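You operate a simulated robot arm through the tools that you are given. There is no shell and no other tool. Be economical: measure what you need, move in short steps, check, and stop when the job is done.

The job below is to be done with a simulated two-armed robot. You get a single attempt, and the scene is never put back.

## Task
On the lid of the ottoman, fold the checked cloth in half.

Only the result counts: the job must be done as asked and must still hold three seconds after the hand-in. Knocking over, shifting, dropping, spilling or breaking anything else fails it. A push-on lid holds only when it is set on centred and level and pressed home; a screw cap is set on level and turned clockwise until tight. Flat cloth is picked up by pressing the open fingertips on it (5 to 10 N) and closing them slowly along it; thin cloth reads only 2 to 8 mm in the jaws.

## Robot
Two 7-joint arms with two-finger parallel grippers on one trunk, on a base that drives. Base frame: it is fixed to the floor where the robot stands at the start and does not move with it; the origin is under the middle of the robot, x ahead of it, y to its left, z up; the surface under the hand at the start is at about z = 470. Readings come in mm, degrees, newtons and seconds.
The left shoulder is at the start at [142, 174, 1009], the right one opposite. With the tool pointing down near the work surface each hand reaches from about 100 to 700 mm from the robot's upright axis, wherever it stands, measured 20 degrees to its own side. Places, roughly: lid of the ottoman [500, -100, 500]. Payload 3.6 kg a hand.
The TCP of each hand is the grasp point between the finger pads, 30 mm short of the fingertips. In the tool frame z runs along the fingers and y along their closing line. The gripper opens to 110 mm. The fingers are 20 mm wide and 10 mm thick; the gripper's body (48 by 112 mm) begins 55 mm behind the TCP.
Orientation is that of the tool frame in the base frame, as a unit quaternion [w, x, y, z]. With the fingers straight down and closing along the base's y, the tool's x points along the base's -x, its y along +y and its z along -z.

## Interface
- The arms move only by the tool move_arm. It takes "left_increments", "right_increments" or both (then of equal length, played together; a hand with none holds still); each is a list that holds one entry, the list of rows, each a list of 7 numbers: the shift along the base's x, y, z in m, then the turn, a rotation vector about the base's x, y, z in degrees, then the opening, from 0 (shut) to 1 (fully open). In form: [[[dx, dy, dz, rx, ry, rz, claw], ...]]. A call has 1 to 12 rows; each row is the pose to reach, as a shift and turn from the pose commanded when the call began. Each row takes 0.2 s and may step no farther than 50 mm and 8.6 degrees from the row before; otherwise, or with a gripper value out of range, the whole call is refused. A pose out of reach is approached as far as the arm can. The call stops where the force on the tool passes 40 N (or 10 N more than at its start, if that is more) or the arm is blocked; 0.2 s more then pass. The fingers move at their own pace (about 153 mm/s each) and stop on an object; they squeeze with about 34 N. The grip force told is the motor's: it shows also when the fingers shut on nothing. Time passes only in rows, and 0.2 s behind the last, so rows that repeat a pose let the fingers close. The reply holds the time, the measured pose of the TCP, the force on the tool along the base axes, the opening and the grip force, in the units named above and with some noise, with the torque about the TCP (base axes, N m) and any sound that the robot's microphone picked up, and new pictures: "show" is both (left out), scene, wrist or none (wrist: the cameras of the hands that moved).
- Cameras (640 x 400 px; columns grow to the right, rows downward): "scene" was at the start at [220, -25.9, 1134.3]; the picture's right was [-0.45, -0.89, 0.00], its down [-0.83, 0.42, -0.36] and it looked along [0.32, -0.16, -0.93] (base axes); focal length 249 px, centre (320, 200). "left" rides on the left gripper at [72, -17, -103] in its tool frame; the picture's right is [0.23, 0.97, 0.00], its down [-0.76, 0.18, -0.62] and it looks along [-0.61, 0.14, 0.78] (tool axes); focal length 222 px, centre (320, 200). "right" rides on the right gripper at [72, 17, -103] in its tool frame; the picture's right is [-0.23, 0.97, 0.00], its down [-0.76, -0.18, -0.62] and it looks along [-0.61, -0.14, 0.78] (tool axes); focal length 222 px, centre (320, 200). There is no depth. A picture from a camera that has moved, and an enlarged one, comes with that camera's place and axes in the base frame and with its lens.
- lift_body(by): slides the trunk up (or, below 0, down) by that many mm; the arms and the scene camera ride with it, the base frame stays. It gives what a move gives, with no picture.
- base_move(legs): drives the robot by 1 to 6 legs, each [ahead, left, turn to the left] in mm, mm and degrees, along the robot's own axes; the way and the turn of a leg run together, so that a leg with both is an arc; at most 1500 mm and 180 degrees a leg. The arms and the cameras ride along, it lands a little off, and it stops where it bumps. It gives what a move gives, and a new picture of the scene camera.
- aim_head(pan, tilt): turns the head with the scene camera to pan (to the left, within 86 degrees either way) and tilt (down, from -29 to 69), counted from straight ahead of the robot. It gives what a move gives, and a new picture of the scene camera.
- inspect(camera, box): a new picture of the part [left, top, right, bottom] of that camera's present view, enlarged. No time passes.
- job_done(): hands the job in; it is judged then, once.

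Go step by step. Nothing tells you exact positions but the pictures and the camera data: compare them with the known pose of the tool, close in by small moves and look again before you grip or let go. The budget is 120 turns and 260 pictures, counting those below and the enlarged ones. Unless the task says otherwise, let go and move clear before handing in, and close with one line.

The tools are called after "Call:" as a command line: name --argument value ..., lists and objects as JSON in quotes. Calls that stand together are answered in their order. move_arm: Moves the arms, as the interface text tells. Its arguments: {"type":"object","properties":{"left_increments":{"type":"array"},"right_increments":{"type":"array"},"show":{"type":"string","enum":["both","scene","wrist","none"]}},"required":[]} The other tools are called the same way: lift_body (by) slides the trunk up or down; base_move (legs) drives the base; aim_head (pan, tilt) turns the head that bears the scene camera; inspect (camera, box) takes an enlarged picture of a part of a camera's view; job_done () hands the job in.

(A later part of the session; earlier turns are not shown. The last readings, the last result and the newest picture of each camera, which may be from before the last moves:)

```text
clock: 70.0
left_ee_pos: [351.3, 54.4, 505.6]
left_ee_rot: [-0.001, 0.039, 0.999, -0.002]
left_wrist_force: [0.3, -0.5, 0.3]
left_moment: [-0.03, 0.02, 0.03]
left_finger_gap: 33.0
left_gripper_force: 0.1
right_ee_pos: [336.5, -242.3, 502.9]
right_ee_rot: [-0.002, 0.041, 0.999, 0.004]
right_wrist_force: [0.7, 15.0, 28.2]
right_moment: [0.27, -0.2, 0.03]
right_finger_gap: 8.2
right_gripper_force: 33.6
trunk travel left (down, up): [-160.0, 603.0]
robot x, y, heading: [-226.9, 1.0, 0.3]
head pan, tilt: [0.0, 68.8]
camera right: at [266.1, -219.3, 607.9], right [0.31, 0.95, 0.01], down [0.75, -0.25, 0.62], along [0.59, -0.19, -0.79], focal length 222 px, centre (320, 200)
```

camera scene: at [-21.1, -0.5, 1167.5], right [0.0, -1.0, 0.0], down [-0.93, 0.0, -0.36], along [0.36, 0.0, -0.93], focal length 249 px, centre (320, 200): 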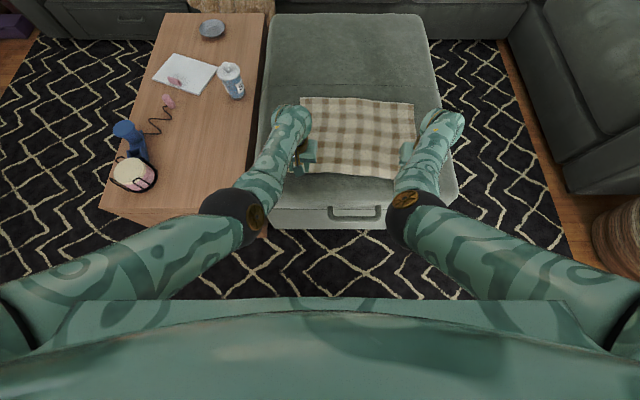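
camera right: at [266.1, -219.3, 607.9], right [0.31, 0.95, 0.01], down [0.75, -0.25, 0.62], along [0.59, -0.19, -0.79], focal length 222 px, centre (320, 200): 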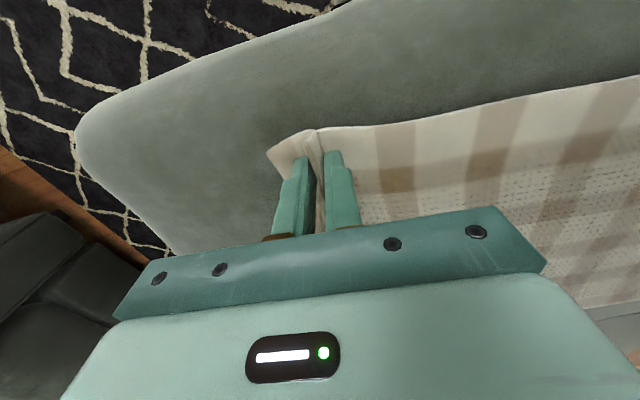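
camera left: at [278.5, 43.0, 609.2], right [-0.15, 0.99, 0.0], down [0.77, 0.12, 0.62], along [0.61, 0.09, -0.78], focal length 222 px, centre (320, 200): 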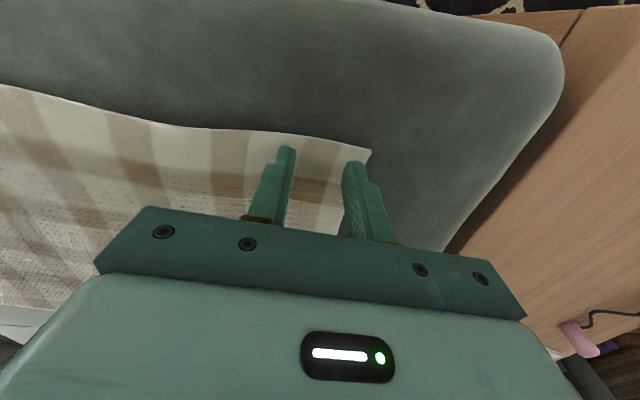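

Right has the cloth at 8 mm. To give the left more reach, I'll raise both hands 40 mm, which also tests the grip, and lower the trunk 40 mm.

Call:
move_arm --left_increments '[[[0, 0, 0.02, 0, 0, 0, 0.33], [0, 0, 0.04, 0, 0, 0, 0.6], [0, 0, 0.04, 0, 0, 0, 0.6]]]' --right_increments '[[[0, 0, 0.02, 0, 0, 0, 0], [0, 0, 0.04, 0, 0, 0, 0], [0, 0, 0.045, 0, 0, 0, 0]]]' --show "none"

Call:
lift_body --by -40

Call:
move_arm --left_increments '[[[0.003, -0.001, -0.015, 0, 0, 0, 0.6], [0.006, -0.002, -0.03, 0, 0, 0, 0.6], [0.006, -0.002, -0.033, 0, 0, 0, 0.6], [0.006, -0.002, -0.033, 0, 0, 0, 0.6]]]'

```text
clock: 70.8
left_ee_pos: [352.5, 54.3, 545.4]
left_ee_rot: [-0.003, 0.039, 0.999, -0.001]
left_wrist_force: [-0.2, 0.0, 0.4]
left_moment: [0.0, -0.02, -0.04]
left_finger_gap: 66.1
left_gripper_force: 0.0
right_ee_pos: [337.7, -244.4, 546.5]
right_ee_rot: [-0.004, 0.043, 0.999, 0.004]
right_wrist_force: [-0.2, 1.4, -0.8]
right_moment: [-0.04, 0.01, 0.01]
right_finger_gap: 4.5
right_gripper_force: 34.0
trunk travel left (down, up): [-160.0, 603.0]
robot x, y, heading: [-226.6, -0.6, -0.1]
head pan, tilt: [0.0, 68.8]
```

```text
clock: 71.7
left_ee_pos: [352.8, 53.9, 504.9]
left_ee_rot: [-0.002, 0.04, 0.999, 0.0]
left_wrist_force: [-1.4, 0.3, 1.7]
left_moment: [-0.02, 0.05, -0.03]
left_finger_gap: 66.0
left_gripper_force: 0.1
right_ee_pos: [337.6, -243.4, 506.8]
right_ee_rot: [-0.003, 0.042, 0.999, 0.004]
right_wrist_force: [-0.8, 0.3, 0.9]
right_moment: [-0.07, 0.01, -0.02]
right_finger_gap: 4.7
right_gripper_force: 33.6
trunk travel left (down, up): [-120.0, 643.0]
robot x, y, heading: [-227.6, -0.1, 0.0]
head pan, tilt: [0.0, 68.8]
```

```text
clock: 72.0
left_ee_pos: [357.1, 50.4, 502.0]
left_ee_rot: [0.002, 0.042, 0.999, -0.002]
left_wrist_force: [-12.9, 3.8, 26.9]
left_moment: [-0.84, 0.44, -0.41]
left_finger_gap: 64.4
left_gripper_force: 0.1
right_ee_pos: [337.0, -243.2, 509.5]
right_ee_rot: [-0.002, 0.042, 0.999, 0.004]
right_wrist_force: [-0.1, 0.6, 1.1]
right_moment: [-0.04, 0.02, 0.0]
right_finger_gap: 4.6
right_gripper_force: 34.0
trunk travel left (down, up): [-120.0, 643.0]
robot x, y, heading: [-230.2, -1.2, 0.0]
head pan, tilt: [0.0, 68.8]
stopped in row 1 (left hand): the force on the tool passed its limit at 53 N (the readings are from after the stop); the commanded pose is now the measured one
camera scene: at [0.0, 0.1, 1126.0], right [0.0, -1.0, 0.0], down [-0.93, 0.0, -0.36], along [0.36, 0.0, -0.93], focal length 249 px, centre (320, 200)
camera left: at [282.7, 40.9, 605.6], right [-0.14, 0.99, 0.0], down [0.77, 0.11, 0.63], along [0.62, 0.09, -0.78], focal length 222 px, centre (320, 200)
```

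scene: 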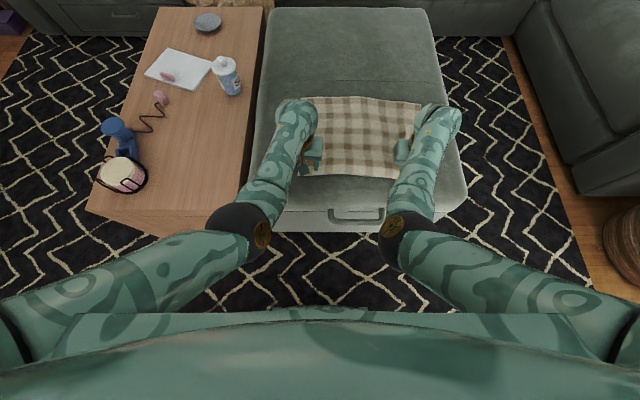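
left: 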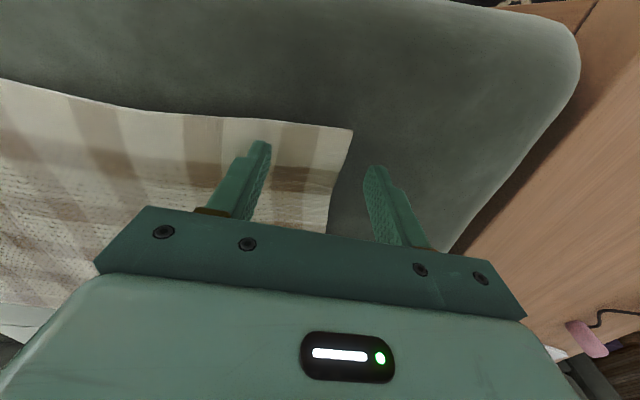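

The trunk drop had already brought the left down. The left corner seems to have shifted inward, so I'll raise the left hand and look.

Call:
move_arm --left_increments '[[[0, 0.03, 0.03, 0, 0, 0, 0.6], [0, 0.06, 0.06, 0, 0, 0, 0.6], [0, 0.09, 0.06, 0, 0, 0, 0.6], [0, 0.09, 0.06, 0, 0, 0, 0.6]]]' --show "wrist"

Call:
inspect --camera "scene" --box '[230, 70, 490, 240]'

```text
clock: 73.0
left_ee_pos: [356.5, 140.6, 558.1]
left_ee_rot: [-0.001, 0.042, 0.999, -0.002]
left_wrist_force: [0.8, -0.5, -0.5]
left_moment: [-0.01, -0.02, -0.01]
left_finger_gap: 66.0
left_gripper_force: 0.1
right_ee_pos: [338.1, -243.4, 507.4]
right_ee_rot: [-0.002, 0.043, 0.999, 0.003]
right_wrist_force: [0.1, -0.3, 1.1]
right_moment: [-0.05, -0.04, -0.02]
right_finger_gap: 4.2
right_gripper_force: 34.3
trunk travel left (down, up): [-120.0, 643.0]
robot x, y, heading: [-222.7, -2.1, 0.0]
head pan, tilt: [0.0, 68.8]
camera left: at [283.0, 131.3, 661.1], right [-0.15, 0.99, 0.0], down [0.78, 0.12, 0.62], along [0.61, 0.09, -0.78], focal length 222 px, centre (320, 200)
```

left: 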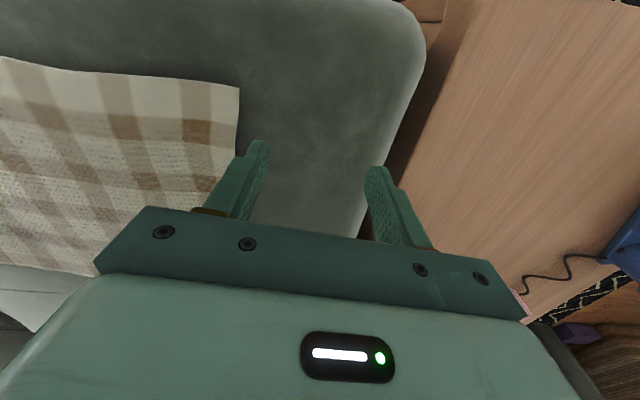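

```text
2.35 times, centred on (360, 155) of scene
camera zoom: at [2.7, -0.1, 1124.9], right [0.0, -1.0, 0.0], down [-0.93, 0.0, -0.36], along [0.36, 0.0, -0.93], focal length 585 px, centre (226, 306)
```

zoom: 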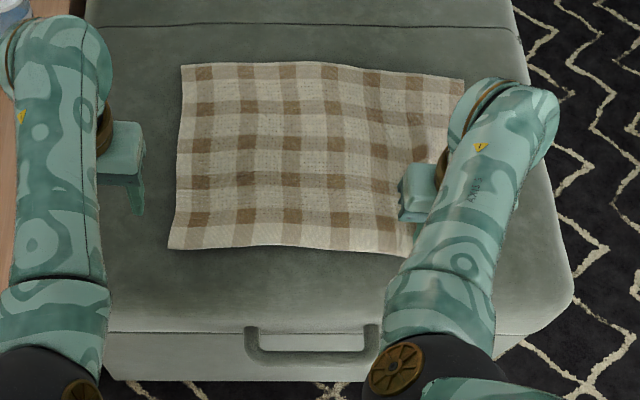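

The near-left corner is now at about [329,73]; gathering at the right pulled the near hem over a little. I'll place the left hand centred about 48 mm inside that corner.

Call:
move_arm --left_increments '[[[0, -0.03, 0, 0, 0, 0, 0.6], [0, -0.06, 0, 0, 0, 0, 0.6], [0, -0.09, -0.01, 0, 0, 0, 0.6], [-0.002, -0.115, -0.03, 0, 0, 0, 0.6], [-0.003, -0.115, -0.047, 0, 0, 0, 0.6], [-0.003, -0.115, -0.047, 0, 0, 0, 0.6]]]' --show "wrist"

```text
clock: 74.4
left_ee_pos: [354.3, 25.3, 511.1]
left_ee_rot: [-0.001, 0.042, 0.999, -0.002]
left_wrist_force: [0.0, 0.2, -0.4]
left_moment: [0.02, 0.0, -0.03]
left_finger_gap: 65.9
left_gripper_force: 0.0
right_ee_pos: [337.4, -243.4, 506.0]
right_ee_rot: [-0.003, 0.041, 0.999, 0.004]
right_wrist_force: [0.1, 0.7, 0.2]
right_moment: [-0.05, -0.01, -0.01]
right_finger_gap: 4.5
right_gripper_force: 33.7
trunk travel left (down, up): [-120.0, 643.0]
robot x, y, heading: [-226.1, 1.1, -0.0]
head pan, tilt: [0.0, 68.8]
camera left: at [281.0, 16.2, 614.7], right [-0.15, 0.99, 0.0], down [0.78, 0.12, 0.62], along [0.61, 0.09, -0.78], focal length 222 px, centre (320, 200)
```

left: 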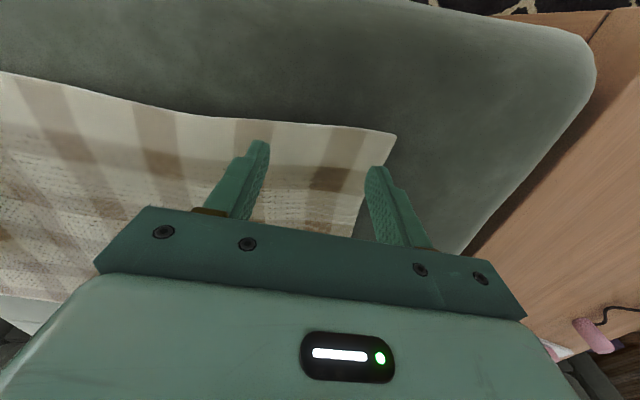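

Call:
move_arm --left_increments '[[[0, -0.006, -0.002, 0, 0, 0, 0.6], [0, -0.006, -0.005, 0, 0, 0, 0.6], [0, -0.006, -0.008, 0, 0, 0, 0.6], [0, -0.006, -0.009, 0, 0, 0, 0.6], [0, -0.006, -0.009, 0, 0, 0, 0.6]]]' --show "none"

```text
clock: 75.6
left_ee_pos: [352.3, 20.9, 504.3]
left_ee_rot: [0.0, 0.04, 0.999, -0.002]
left_wrist_force: [0.8, 4.2, 9.5]
left_moment: [0.08, -0.05, 0.0]
left_finger_gap: 65.8
left_gripper_force: 0.0
right_ee_pos: [337.0, -243.2, 506.4]
right_ee_rot: [-0.003, 0.042, 0.999, 0.003]
right_wrist_force: [-0.3, 0.1, 0.5]
right_moment: [-0.04, -0.04, -0.01]
right_finger_gap: 4.9
right_gripper_force: 34.4
trunk travel left (down, up): [-120.0, 643.0]
robot x, y, heading: [-228.4, -3.6, -0.0]
head pan, tilt: [0.0, 68.8]
```

Contact is at 9.5 N. I'll press 1.5 mm more, to around 20 N, which worked on the right, and close slowly.

Call:
move_arm --left_increments '[[[0, 0, -0.0012, 0, 0, 0, 0.6], [0, 0, -0.0015, 0, 0, 0, 0.57], [0, 0, -0.0015, 0, 0, 0, 0.54], [0, 0, -0.0015, 0, 0, 0, 0.51], [0, 0, -0.0015, 0, 0, 0, 0.48], [0, 0, -0.0015, 0, 0, 0, 0.45], [0, 0, -0.0015, 0, 0, 0, 0.42], [0, 0, -0.0015, 0, 0, 0, 0.39], [0, 0, -0.0015, 0, 0, 0, 0.36], [0, 0, -0.0015, 0, 0, 0, 0.33], [0, 0, -0.0015, 0, 0, 0, 0.3]]]' --show "wrist"

```text
clock: 78.0
left_ee_pos: [353.2, 19.8, 502.6]
left_ee_rot: [0.002, 0.041, 0.999, -0.003]
left_wrist_force: [1.9, -9.4, 29.4]
left_moment: [-0.26, -0.13, -0.05]
left_finger_gap: 33.4
left_gripper_force: 0.4
right_ee_pos: [336.1, -243.2, 507.6]
right_ee_rot: [-0.002, 0.041, 0.999, 0.004]
right_wrist_force: [0.4, 7.9, 0.7]
right_moment: [0.24, -0.01, 0.01]
right_finger_gap: 4.4
right_gripper_force: 33.7
trunk travel left (down, up): [-120.0, 643.0]
robot x, y, heading: [-229.8, 0.4, -0.3]
head pan, tilt: [0.0, 68.8]
camera left: at [278.8, 9.6, 606.1], right [-0.15, 0.99, 0.0], down [0.77, 0.12, 0.62], along [0.62, 0.09, -0.78], focal length 222 px, centre (320, 200)
```

left: 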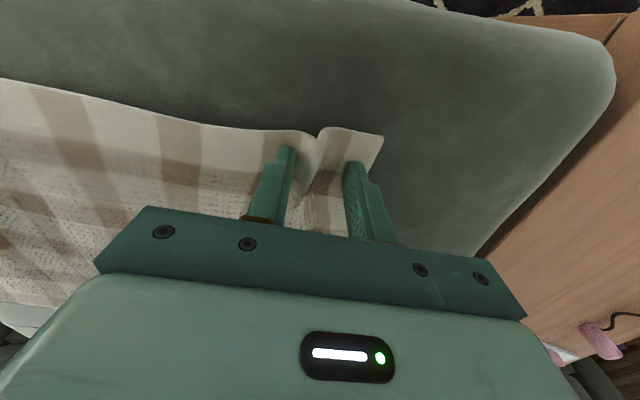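

A ridge has formed at the left too. I'll finish closing.

Call:
move_arm --left_increments '[[[0, 0, 0, 0, 0, 0, 0.27], [0, 0, 0, 0, 0, 0, 0.24], [0, 0, 0, 0, 0, 0, 0.21], [0, 0, 0, 0, 0, 0, 0.18], [0, 0, 0, 0, 0, 0, 0.15], [0, 0, 0, 0, 0, 0, 0.12], [0, 0, 0, 0, 0, 0, 0.09], [0, 0, 0, 0, 0, 0, 0.06], [0, 0, 0, 0, 0, 0, 0.03], [0, 0, 0, 0, 0, 0, 0], [0, 0, 0, 0, 0, 0, 0], [0, 0, 0, 0, 0, 0, 0]]]' --show "wrist"

```text
clock: 80.6
left_ee_pos: [351.0, 16.2, 502.6]
left_ee_rot: [-0.001, 0.042, 0.999, -0.005]
left_wrist_force: [-0.1, -26.8, 26.9]
left_moment: [-0.84, -0.04, -0.17]
left_finger_gap: 8.8
left_gripper_force: 34.2
right_ee_pos: [335.6, -241.7, 508.0]
right_ee_rot: [-0.004, 0.042, 0.999, 0.006]
right_wrist_force: [1.3, 27.0, -0.2]
right_moment: [0.79, -0.04, 0.17]
right_finger_gap: 5.0
right_gripper_force: 34.3
trunk travel left (down, up): [-120.0, 643.0]
robot x, y, heading: [-225.0, -0.4, 0.0]
head pan, tilt: [0.0, 68.8]
camera left: at [278.2, 7.4, 606.6], right [-0.14, 0.99, -0.01], down [0.77, 0.12, 0.62], along [0.62, 0.08, -0.78], focal length 222 px, centre (320, 200)
```

left: 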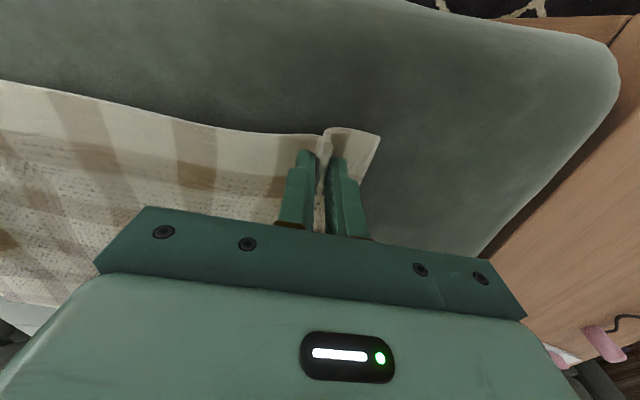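

Both corners are held. I'll relax the tension between the hands slightly and lift them.

Call:
move_arm --left_increments '[[[0, -0.004, 0.01, 0, 0, 0, 0], [0, -0.005, 0.03, 0, 0, 0, 0], [0, -0.005, 0.05, 0, 0, 0, 0], [0, -0.005, 0.07, 0, 0, 0, 0], [0, -0.005, 0.09, 0, 0, 0, 0], [0, -0.005, 0.1, 0, 0, 0, 0]]]' --right_increments '[[[0, 0.004, 0.01, 0, 0, 0, 0], [0, 0.005, 0.03, 0, 0, 0, 0], [0, 0.005, 0.05, 0, 0, 0, 0], [0, 0.005, 0.07, 0, 0, 0, 0], [0, 0.005, 0.09, 0, 0, 0, 0], [0, 0.005, 0.1, 0, 0, 0, 0]]]'

```text
clock: 82.0
left_ee_pos: [352.9, 15.9, 601.8]
left_ee_rot: [0.0, 0.042, 0.999, -0.002]
left_wrist_force: [-1.7, -17.7, 0.3]
left_moment: [-0.56, 0.04, -0.18]
left_finger_gap: 4.9
left_gripper_force: 34.4
right_ee_pos: [336.5, -237.8, 607.2]
right_ee_rot: [-0.003, 0.042, 0.999, 0.004]
right_wrist_force: [1.2, 18.2, 0.4]
right_moment: [0.56, -0.01, 0.11]
right_finger_gap: 5.0
right_gripper_force: 33.7
trunk travel left (down, up): [-120.0, 643.0]
robot x, y, heading: [-223.0, -0.2, 0.1]
head pan, tilt: [0.0, 68.8]
camera scene: at [2.8, -0.3, 1124.9], right [0.0, -1.0, 0.0], down [-0.93, 0.0, -0.36], along [0.36, 0.0, -0.93], focal length 249 px, centre (320, 200)
camera right: at [265.6, -214.9, 712.5], right [0.31, 0.95, 0.01], down [0.75, -0.25, 0.62], along [0.59, -0.18, -0.79], focal length 222 px, centre (320, 200)
camera left: at [279.8, 5.3, 705.4], right [-0.15, 0.99, 0.0], down [0.78, 0.12, 0.62], along [0.61, 0.09, -0.78], focal length 222 px, centre (320, 200)
```

scene: 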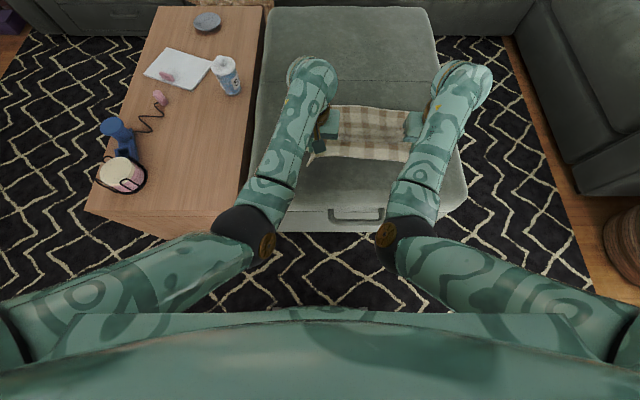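
right: 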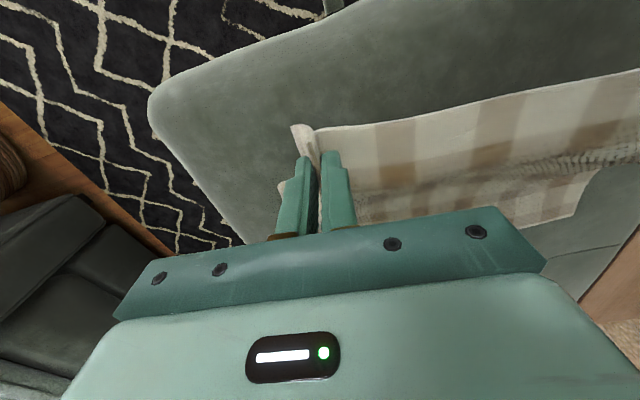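
left: 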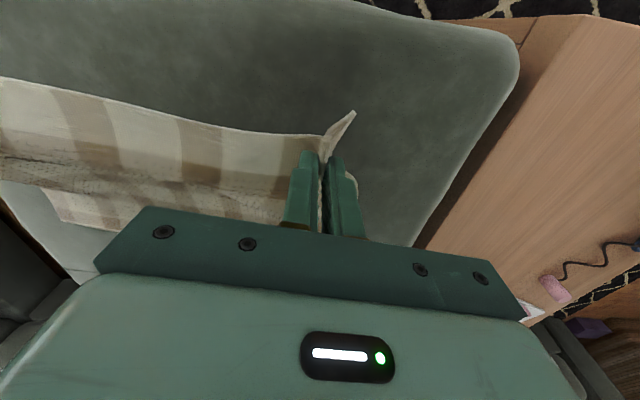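

Call:
inspect --camera "scene" --box '[260, 50, 490, 200]'

```text
2.67 times, centred on (375, 125) of scene
camera zoom: at [2.8, -0.3, 1124.9], right [0.0, -1.0, 0.0], down [-0.93, 0.0, -0.36], along [0.36, 0.0, -0.93], focal length 663 px, centre (173, 400)
```

zoom: 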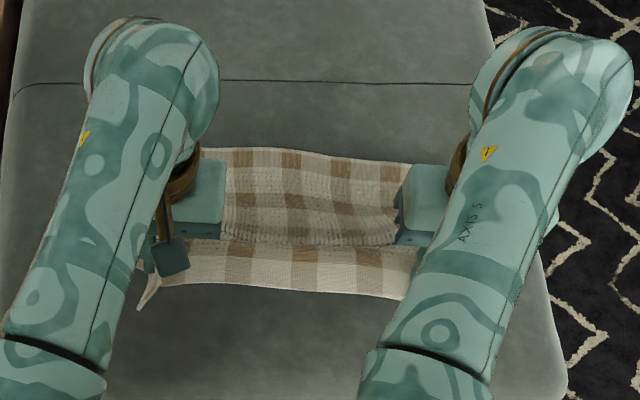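

The far hem slid a little toward the robot during the lift, so I'll land relative to where it actually lies. Now I'll drive forward 120 mm.

Call:
base_move --legs '[[120, 0, 0]]'

Call:
inspect --camera "scene" --box '[240, 60, 500, 230]'

```text
clock: 83.2
left_ee_pos: [474.6, 17.3, 600.6]
left_ee_rot: [-0.002, 0.042, 0.999, -0.002]
left_wrist_force: [-1.2, -19.8, -0.1]
left_moment: [-0.6, 0.06, -0.14]
left_finger_gap: 5.0
left_gripper_force: 34.5
right_ee_pos: [455.7, -237.5, 606.2]
right_ee_rot: [-0.004, 0.042, 0.999, 0.004]
right_wrist_force: [2.1, 19.5, -0.4]
right_moment: [0.59, -0.03, 0.12]
right_finger_gap: 4.7
right_gripper_force: 33.9
trunk travel left (down, up): [-120.0, 643.0]
robot x, y, heading: [-109.2, 2.5, 0.3]
head pan, tilt: [0.0, 68.8]
camera scene: at [123.7, 0.0, 1124.7], right [0.0, -1.0, 0.0], down [-0.93, 0.0, -0.36], along [0.36, 0.0, -0.93], focal length 249 px, centre (320, 200)
```

scene: 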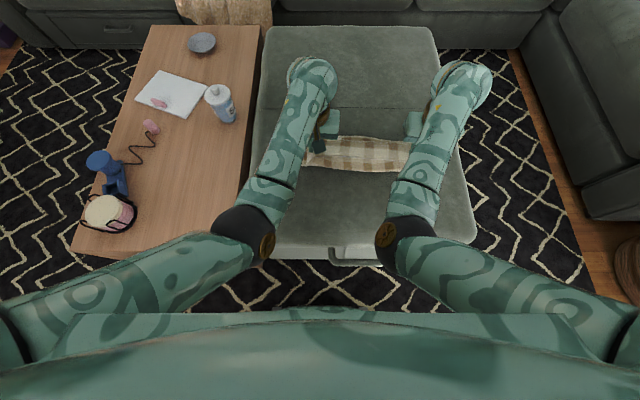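

```text
2.35 times, centred on (370, 145) of scene
camera zoom: at [123.7, 0.0, 1124.7], right [0.0, -1.0, 0.0], down [-0.93, 0.0, -0.36], along [0.36, 0.0, -0.93], focal length 585 px, centre (202, 329)
```

zoom: 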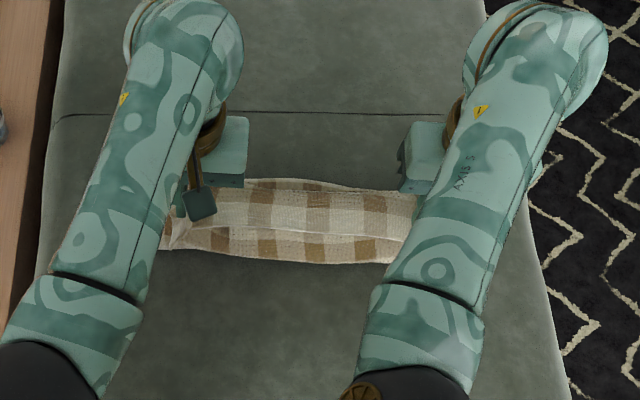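

Call:
base_move --legs '[[40, 0, 0]]'

Call:
inspect --camera "left" --box '[0, 0, 640, 400]'

Call:
inspect --camera "right" --box '[0, 0, 640, 400]'

```text
clock: 84.1
left_ee_pos: [513.6, 15.0, 601.5]
left_ee_rot: [-0.002, 0.042, 0.999, -0.004]
left_wrist_force: [-0.4, -15.1, -0.7]
left_moment: [-0.48, 0.03, -0.15]
left_finger_gap: 4.8
left_gripper_force: 34.3
right_ee_pos: [496.2, -236.4, 607.1]
right_ee_rot: [-0.005, 0.042, 0.999, 0.006]
right_wrist_force: [1.7, 15.0, -0.9]
right_moment: [0.49, 0.01, 0.14]
right_finger_gap: 4.6
right_gripper_force: 34.1
trunk travel left (down, up): [-120.0, 643.0]
robot x, y, heading: [-68.0, 2.2, 0.3]
head pan, tilt: [0.0, 68.8]
camera scene: at [164.6, 0.0, 1124.7], right [0.0, -1.0, 0.0], down [-0.93, 0.0, -0.36], along [0.36, 0.0, -0.93], focal length 249 px, centre (320, 200)
```

scene: 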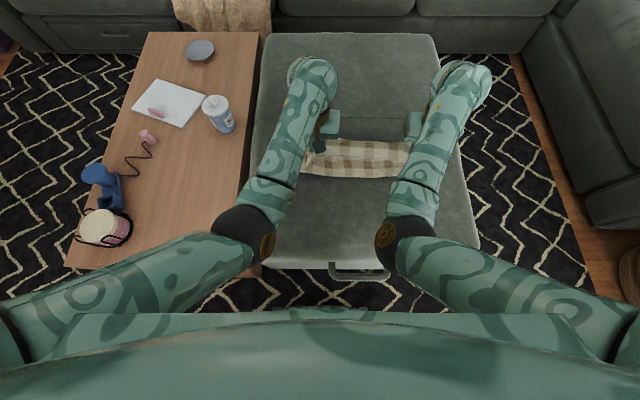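

```text
1.00 times, centred on (320, 200) of left (not enlarged: the box is as wide or as high as the picture)
camera zoom: at [441.1, 4.8, 704.9], right [-0.14, 0.99, -0.01], down [0.78, 0.12, 0.62], along [0.61, 0.09, -0.78], focal length 222 px, centre (320, 200)
```

zoom: 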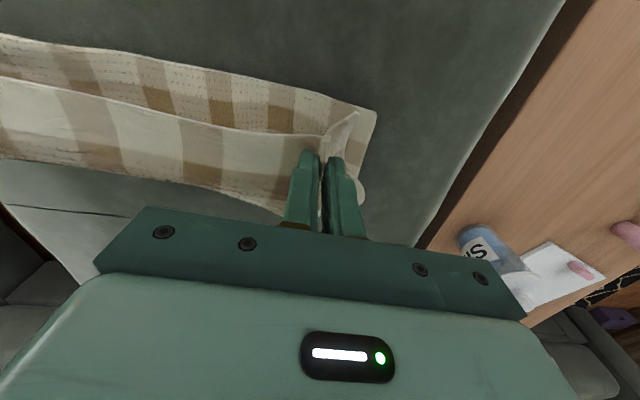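

```text
1.00 times, centred on (320, 200) of right (not enlarged: the box is as wide or as high as the picture)
camera zoom: at [427.0, -214.3, 711.8], right [0.31, 0.95, 0.01], down [0.75, -0.25, 0.61], along [0.59, -0.18, -0.79], focal length 222 px, centre (320, 200)
```

zoom: 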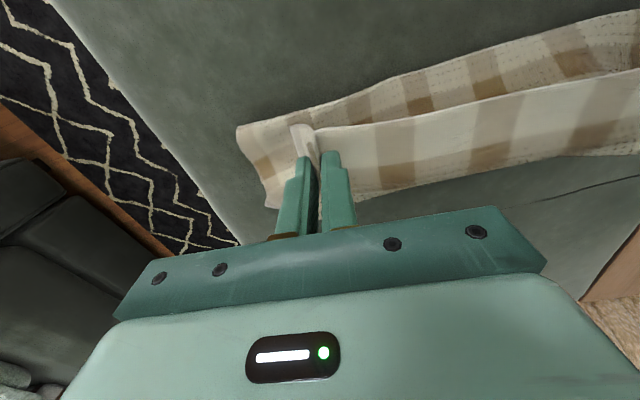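

The cloth hangs as a loop behind the hands. I'll lower them so the loop settles back toward the robot, before carrying the hem the rest of the way.

Call:
move_arm --left_increments '[[[0.003, -0.001, -0.012, 0, 0, 0, 0], [0.006, -0.002, -0.024, 0, 0, 0, 0], [0.009, -0.003, -0.036, 0, 0, 0, 0], [0.012, -0.004, -0.048, 0, 0, 0, 0], [0.015, -0.005, -0.06, 0, 0, 0, 0], [0.015, -0.005, -0.066, 0, 0, 0, 0], [0.015, -0.005, -0.066, 0, 0, 0, 0]]]' --right_increments '[[[0.003, -0.001, -0.012, 0, 0, 0, 0], [0.006, -0.002, -0.024, 0, 0, 0, 0], [0.009, -0.003, -0.036, 0, 0, 0, 0], [0.012, -0.004, -0.048, 0, 0, 0, 0], [0.015, -0.005, -0.06, 0, 0, 0, 0], [0.015, -0.005, -0.07, 0, 0, 0, 0], [0.015, -0.005, -0.07, 0, 0, 0, 0]]]'

```text
clock: 85.7
left_ee_pos: [529.2, 9.7, 535.8]
left_ee_rot: [-0.001, 0.041, 0.999, -0.003]
left_wrist_force: [-0.8, -15.9, -0.6]
left_moment: [-0.46, 0.05, -0.13]
left_finger_gap: 5.0
left_gripper_force: 34.3
right_ee_pos: [511.7, -242.5, 538.6]
right_ee_rot: [-0.003, 0.042, 0.999, 0.007]
right_wrist_force: [0.8, 16.3, -0.1]
right_moment: [0.43, -0.04, 0.1]
right_finger_gap: 4.7
right_gripper_force: 33.9
trunk travel left (down, up): [-120.0, 643.0]
robot x, y, heading: [-65.4, 4.0, 0.2]
head pan, tilt: [0.0, 68.8]
camera scene: at [163.8, 0.0, 1124.9], right [0.0, -1.0, 0.0], down [-0.93, 0.0, -0.36], along [0.36, 0.0, -0.93], focal length 249 px, centre (320, 200)
camera right: at [442.1, -220.2, 642.8], right [0.31, 0.95, 0.01], down [0.75, -0.25, 0.62], along [0.59, -0.18, -0.79], focal length 222 px, centre (320, 200)
camera left: at [455.0, -0.3, 640.3], right [-0.14, 0.99, -0.01], down [0.78, 0.12, 0.62], along [0.61, 0.08, -0.78], focal length 222 px, centre (320, 200)
```

scene: 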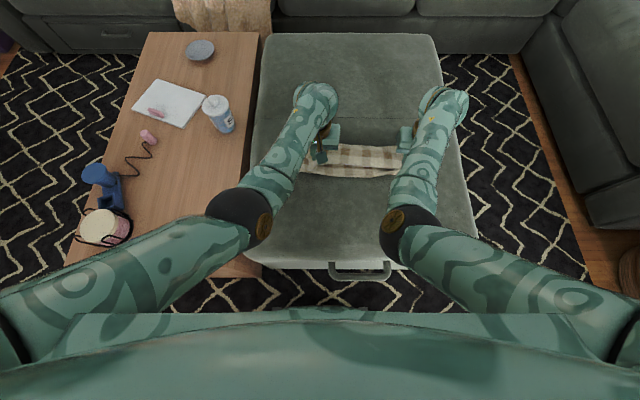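
right: 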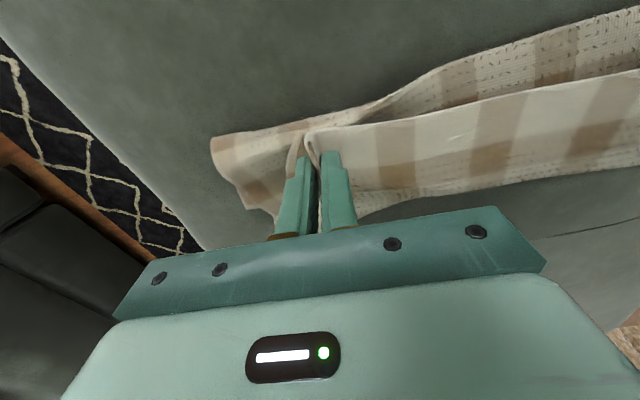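
left: 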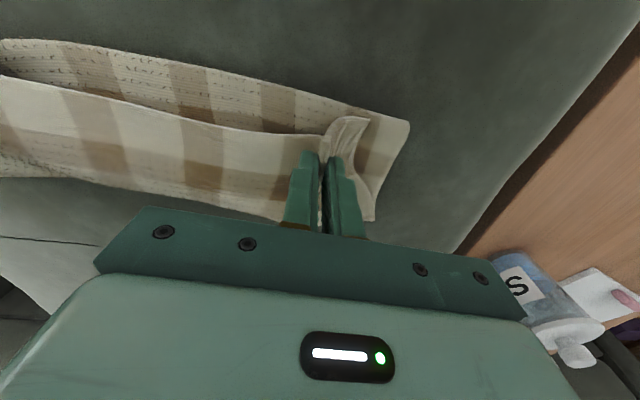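

Call:
inspect --camera "left" --box '[0, 20, 420, 260]'

Call:
inspect --camera "scene" --box '[280, 110, 440, 210]'

```text
1.52 times, centred on (210, 140) of left
camera zoom: at [455.0, -0.3, 640.3], right [-0.14, 0.99, -0.01], down [0.78, 0.12, 0.62], along [0.61, 0.08, -0.78], focal length 338 px, centre (488, 291)
```

zoom: 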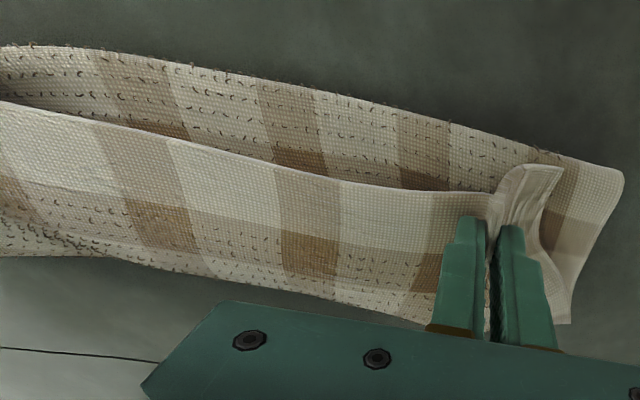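

```text
4.00 times, centred on (360, 160) of scene
camera zoom: at [163.8, 0.0, 1124.9], right [0.0, -1.0, 0.0], down [-0.93, 0.0, -0.36], along [0.36, 0.0, -0.93], focal length 995 px, centre (160, 360)
```

zoom: 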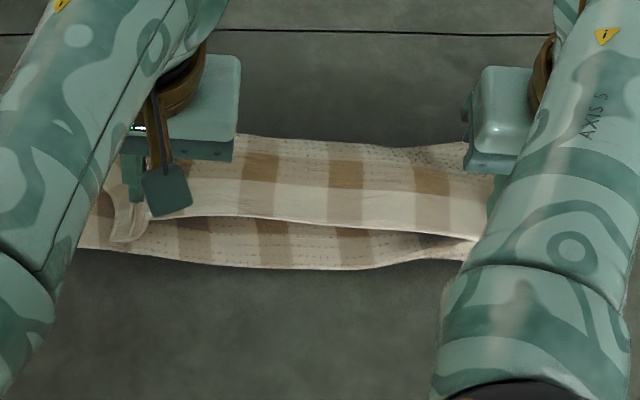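

The clamped patch keeps its orientation, so the sheet leaves the fingers forward and has bunched up. I'll raise again, back up so that more of the cloth lies down, then sweep forward on a tighter arc.

Call:
move_arm --left_increments '[[[0, 0, 0.015, 0, 0, 0, 0], [0, 0, 0.03, 0, 0, 0, 0], [0, 0, 0.045, 0, 0, 0, 0], [0, -0.003, 0.06, 0, 0, 0, 0], [0, -0.005, 0.07, 0, 0, 0, 0]]]' --right_increments '[[[0, 0, 0.015, 0, 0, 0, 0], [0, 0, 0.03, 0, 0, 0, 0], [0, 0, 0.045, 0, 0, 0, 0], [0, -0.003, 0.06, 0, 0, 0, 0], [0, -0.005, 0.07, 0, 0, 0, 0]]]' --show "none"

Call:
base_move --legs '[[-85, 0, 0]]'

Call:
inspect --camera "left" --box '[0, 0, 640, 400]'

Call:
inspect --camera "scene" --box '[270, 90, 450, 210]'

```text
clock: 86.9
left_ee_pos: [528.5, 4.7, 607.4]
left_ee_rot: [-0.002, 0.042, 0.999, -0.003]
left_wrist_force: [-1.3, -16.0, 0.8]
left_moment: [-0.45, 0.06, -0.15]
left_finger_gap: 4.9
left_gripper_force: 33.8
right_ee_pos: [511.4, -249.3, 608.0]
right_ee_rot: [-0.003, 0.042, 0.999, 0.006]
right_wrist_force: [1.2, 15.7, -0.9]
right_moment: [0.43, 0.0, 0.08]
right_finger_gap: 4.5
right_gripper_force: 34.6
trunk travel left (down, up): [-120.0, 643.0]
robot x, y, heading: [-64.0, -0.8, -0.1]
head pan, tilt: [0.0, 68.8]
```

```text
clock: 88.0
left_ee_pos: [443.1, 5.1, 606.8]
left_ee_rot: [-0.001, 0.042, 0.999, -0.003]
left_wrist_force: [-0.7, -16.2, -0.4]
left_moment: [-0.48, 0.04, -0.13]
left_finger_gap: 5.0
left_gripper_force: 34.0
right_ee_pos: [423.8, -247.4, 607.9]
right_ee_rot: [-0.004, 0.041, 0.999, 0.006]
right_wrist_force: [-0.7, 16.0, -0.6]
right_moment: [0.45, -0.06, 0.12]
right_finger_gap: 4.6
right_gripper_force: 33.4
trunk travel left (down, up): [-120.0, 643.0]
robot x, y, heading: [-152.3, 4.1, 0.0]
head pan, tilt: [0.0, 68.8]
camera scene: at [75.9, 0.0, 1125.1], right [0.0, -1.0, 0.0], down [-0.93, 0.0, -0.36], along [0.36, 0.0, -0.93], focal length 249 px, centre (320, 200)
```

scene: 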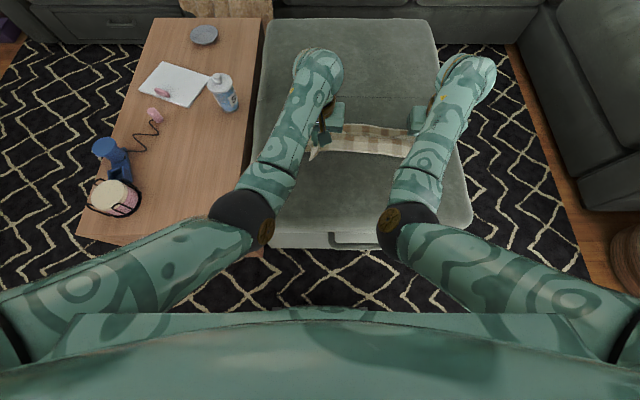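

```text
1.00 times, centred on (320, 200) of left (not enlarged: the box is as wide or as high as the picture)
camera zoom: at [368.5, -5.2, 710.2], right [-0.14, 0.99, -0.01], down [0.78, 0.12, 0.62], along [0.62, 0.08, -0.78], focal length 222 px, centre (320, 200)
```

zoom: 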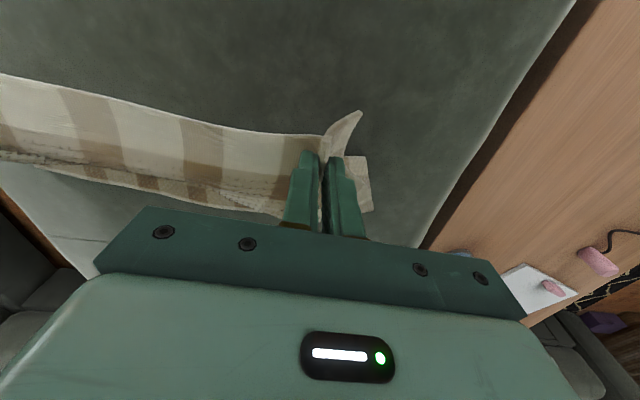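

```text
3.33 times, centred on (360, 150) of scene
camera zoom: at [75.9, 0.0, 1125.1], right [0.0, -1.0, 0.0], down [-0.93, 0.0, -0.36], along [0.36, 0.0, -0.93], focal length 829 px, centre (187, 367)
```

zoom: 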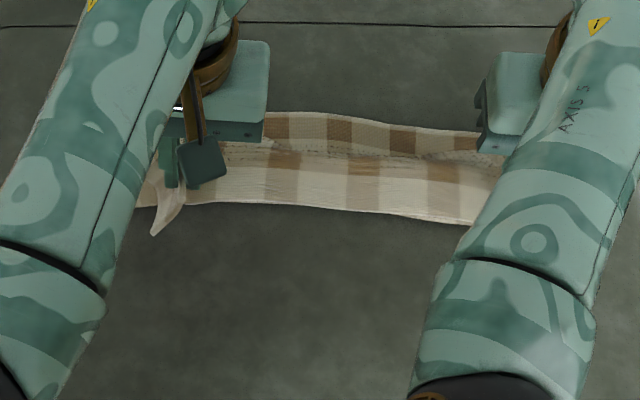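

The lower layer is still short. I'll back another 55 mm and lower to lay more down, then start the arc forward.

Call:
base_move --legs '[[-55, 0, 0]]'

Call:
move_arm --left_increments '[[[0, 0, -0.02, 0, 0, 0, 0], [0, 0, -0.04, 0, 0, 0, 0], [0, 0, -0.05, 0, 0, 0, 0], [0, 0, -0.05, 0, 0, 0, 0], [0, 0, -0.04, 0, 0, 0, 0], [0, 0, -0.02, 0, 0, 0, 0], [0, 0, 0.0, 0, 0, 0, 0]]]' --right_increments '[[[0, 0, -0.02, 0, 0, 0, 0], [0, 0, -0.04, 0, 0, 0, 0], [0, 0, -0.05, 0, 0, 0, 0], [0, 0, -0.05, 0, 0, 0, 0], [0, 0, -0.04, 0, 0, 0, 0], [0, 0, -0.02, 0, 0, 0, 0], [0, 0, 0.0, 0, 0, 0, 0]]]' --show "wrist"

Call:
inspect --camera "scene" --box '[270, 70, 480, 210]'

```text
clock: 89.0
left_ee_pos: [385.8, 2.7, 607.1]
left_ee_rot: [-0.001, 0.042, 0.999, -0.004]
left_wrist_force: [-0.8, -13.5, -0.1]
left_moment: [-0.37, 0.05, -0.14]
left_finger_gap: 5.2
left_gripper_force: 33.8
right_ee_pos: [367.9, -245.0, 608.1]
right_ee_rot: [-0.003, 0.04, 0.999, 0.008]
right_wrist_force: [0.6, 13.4, -0.9]
right_moment: [0.37, -0.04, 0.12]
right_finger_gap: 4.7
right_gripper_force: 33.9
trunk travel left (down, up): [-120.0, 643.0]
robot x, y, heading: [-210.0, 1.4, 0.1]
head pan, tilt: [0.0, 68.8]
camera scene: at [19.9, 0.0, 1125.1], right [0.0, -1.0, 0.0], down [-0.93, 0.0, -0.36], along [0.36, 0.0, -0.93], focal length 249 px, centre (320, 200)
```

scene: 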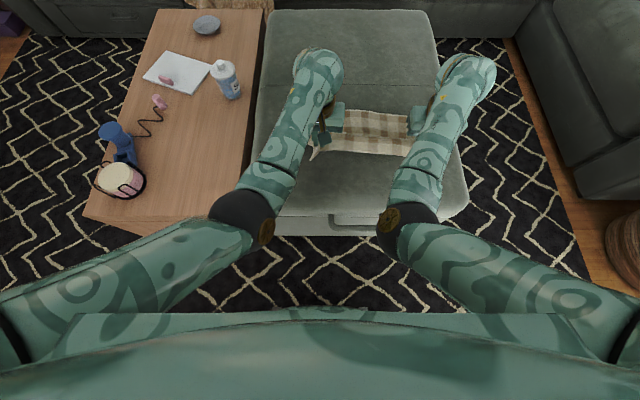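

```text
clock: 90.6
left_ee_pos: [385.1, 4.2, 607.1]
left_ee_rot: [-0.001, 0.042, 0.999, -0.005]
left_wrist_force: [-1.6, -11.0, 0.0]
left_moment: [-0.31, 0.02, -0.1]
left_finger_gap: 5.1
left_gripper_force: 34.0
right_ee_pos: [369.0, -245.8, 608.2]
right_ee_rot: [-0.004, 0.04, 0.999, 0.008]
right_wrist_force: [0.7, 10.9, -0.9]
right_moment: [0.34, -0.03, 0.08]
right_finger_gap: 4.7
right_gripper_force: 34.1
trunk travel left (down, up): [-120.0, 643.0]
robot x, y, heading: [-210.5, 1.0, 0.2]
head pan, tilt: [0.0, 68.8]
camera right: at [298.6, -223.9, 713.6], right [0.31, 0.95, 0.01], down [0.75, -0.25, 0.61], along [0.59, -0.18, -0.79], focal length 222 px, centre (320, 200)
camera left: at [312.0, -5.5, 710.9], right [-0.15, 0.99, -0.01], down [0.78, 0.12, 0.62], along [0.61, 0.08, -0.78], focal length 222 px, centre (320, 200)
```

right: 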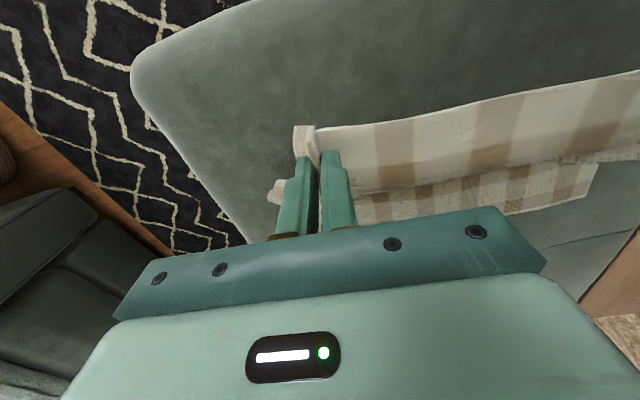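
left: 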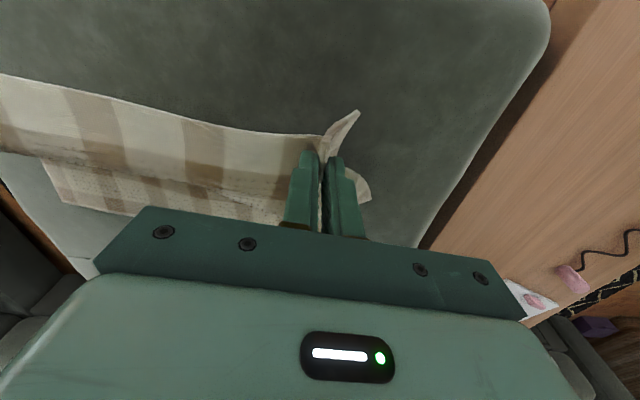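

```text
2.86 times, centred on (375, 140) of scene
camera zoom: at [20.4, 0.0, 1125.0], right [0.0, -1.0, 0.0], down [-0.93, 0.0, -0.36], along [0.36, 0.0, -0.93], focal length 711 px, centre (163, 371)
```

zoom: 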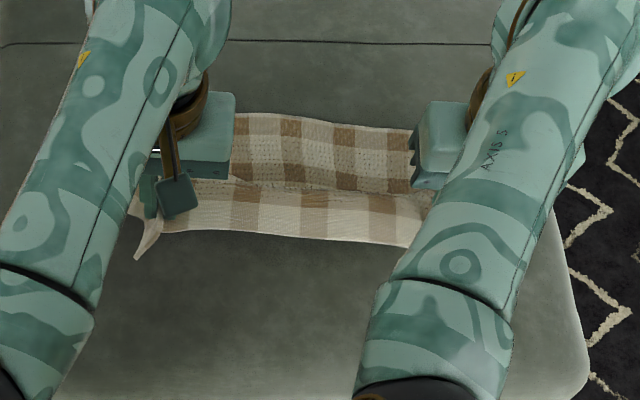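

Now there is enough cloth lying down. I'll run the arc: forward 105 mm at this height, with the right hand trailing to match the far hem's slant.

Call:
move_arm --right_increments '[[[-0.006, 0, 0, 0, 0, 0, 0], [-0.012, 0, 0, 0, 0, 0, 0], [-0.012, 0, 0, 0, 0, 0, 0]]]' --show "none"

Call:
base_move --legs '[[105, 0, 0]]'

Call:
move_arm --left_increments '[[[0.005, 0, -0.005, 0, 0, 0, 0], [0.012, 0, -0.01, 0, 0, 0, 0], [0.02, -0.002, -0.016, 0, 0, 0, 0], [0.03, -0.003, -0.025, 0, 0, 0, 0], [0.03, -0.003, -0.025, 0, 0, 0, 0]]]' --right_increments '[[[0.005, 0, -0.005, 0, 0, 0, 0], [0.012, 0, -0.01, 0, 0, 0, 0], [0.02, -0.002, -0.016, 0, 0, 0, 0], [0.03, -0.003, -0.025, 0, 0, 0, 0], [0.03, -0.003, -0.025, 0, 0, 0, 0]]]' --show "both"

```text
clock: 91.4
left_ee_pos: [385.2, 3.5, 607.7]
left_ee_rot: [-0.001, 0.042, 0.999, -0.005]
left_wrist_force: [-2.0, -12.6, -0.5]
left_moment: [-0.35, 0.0, -0.12]
left_finger_gap: 4.7
left_gripper_force: 34.0
right_ee_pos: [356.4, -245.8, 609.1]
right_ee_rot: [-0.004, 0.041, 0.999, 0.007]
right_wrist_force: [2.5, 13.6, -0.2]
right_moment: [0.33, -0.03, 0.04]
right_finger_gap: 4.6
right_gripper_force: 33.8
trunk travel left (down, up): [-120.0, 643.0]
robot x, y, heading: [-213.2, -2.1, 0.4]
head pan, tilt: [0.0, 68.8]
```

```text
clock: 92.5
left_ee_pos: [491.9, 5.3, 607.0]
left_ee_rot: [-0.001, 0.043, 0.999, -0.005]
left_wrist_force: [-1.7, -14.1, 0.1]
left_moment: [-0.37, 0.08, -0.13]
left_finger_gap: 4.9
left_gripper_force: 33.4
right_ee_pos: [463.1, -244.7, 606.9]
right_ee_rot: [-0.004, 0.04, 0.999, 0.007]
right_wrist_force: [1.3, 12.6, -0.9]
right_moment: [0.38, -0.05, 0.08]
right_finger_gap: 4.6
right_gripper_force: 34.0
trunk travel left (down, up): [-120.0, 643.0]
robot x, y, heading: [-106.2, -0.4, 0.3]
head pan, tilt: [0.0, 68.8]
camera scene: at [127.3, 0.6, 1124.7], right [0.0, -1.0, 0.0], down [-0.93, 0.0, -0.36], along [0.36, 0.0, -0.93], focal length 249 px, centre (320, 200)
```

scene: 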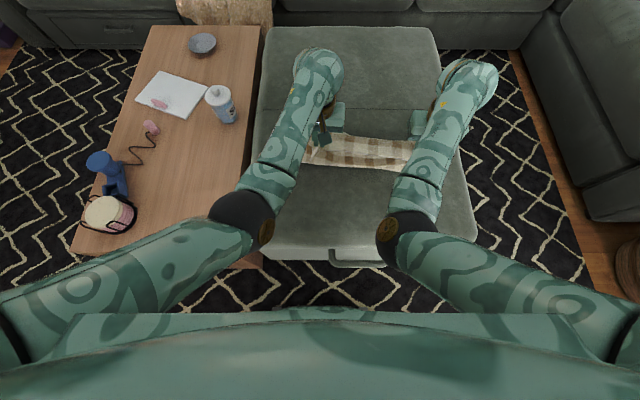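

```text
clock: 93.7
left_ee_pos: [522.0, 1.7, 582.7]
left_ee_rot: [0.0, 0.042, 0.999, -0.005]
left_wrist_force: [-1.3, -11.2, -0.1]
left_moment: [-0.32, 0.02, -0.12]
left_finger_gap: 5.2
left_gripper_force: 33.9
right_ee_pos: [492.6, -247.5, 582.6]
right_ee_rot: [-0.003, 0.041, 0.999, 0.008]
right_wrist_force: [1.3, 10.4, -1.0]
right_moment: [0.26, -0.04, 0.07]
right_finger_gap: 4.6
right_gripper_force: 34.3
trunk travel left (down, up): [-120.0, 643.0]
robot x, y, heading: [-108.3, 2.5, 0.0]
head pan, tilt: [0.0, 68.8]
camera scene: at [126.6, 0.6, 1124.9], right [0.0, -1.0, 0.0], down [-0.93, 0.0, -0.36], along [0.36, 0.0, -0.93], focal length 249 px, centre (320, 200)
camera right: at [422.5, -225.4, 688.0], right [0.3, 0.95, 0.01], down [0.75, -0.25, 0.61], along [0.59, -0.18, -0.79], focal length 222 px, centre (320, 200)
camera left: at [448.4, -8.3, 686.3], right [-0.15, 0.99, -0.01], down [0.78, 0.12, 0.62], along [0.61, 0.08, -0.78], focal length 222 px, centre (320, 200)
```

scene: 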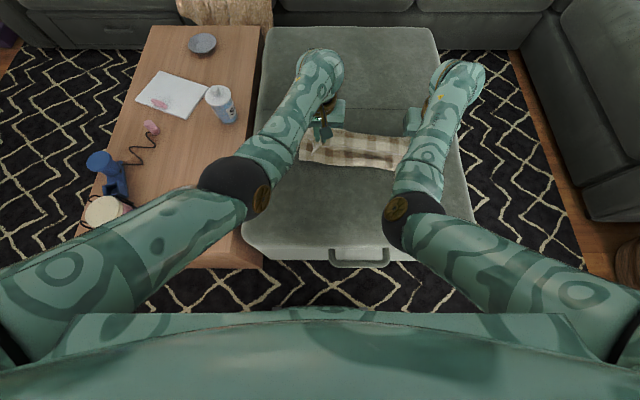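
right: 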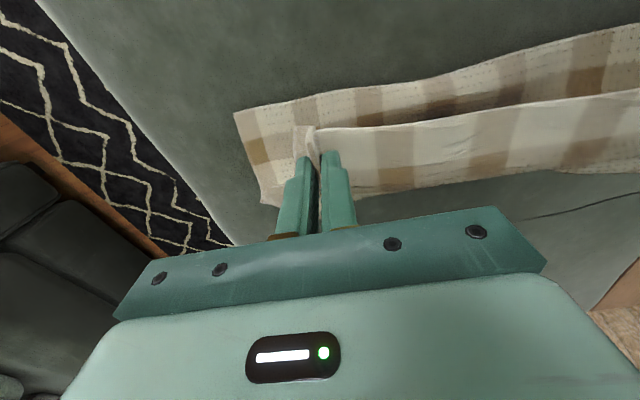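
left: 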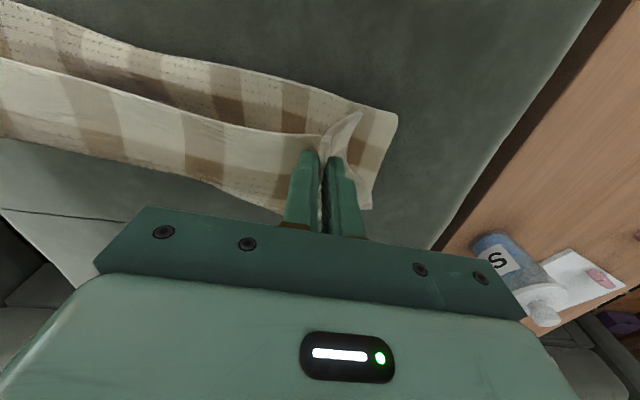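

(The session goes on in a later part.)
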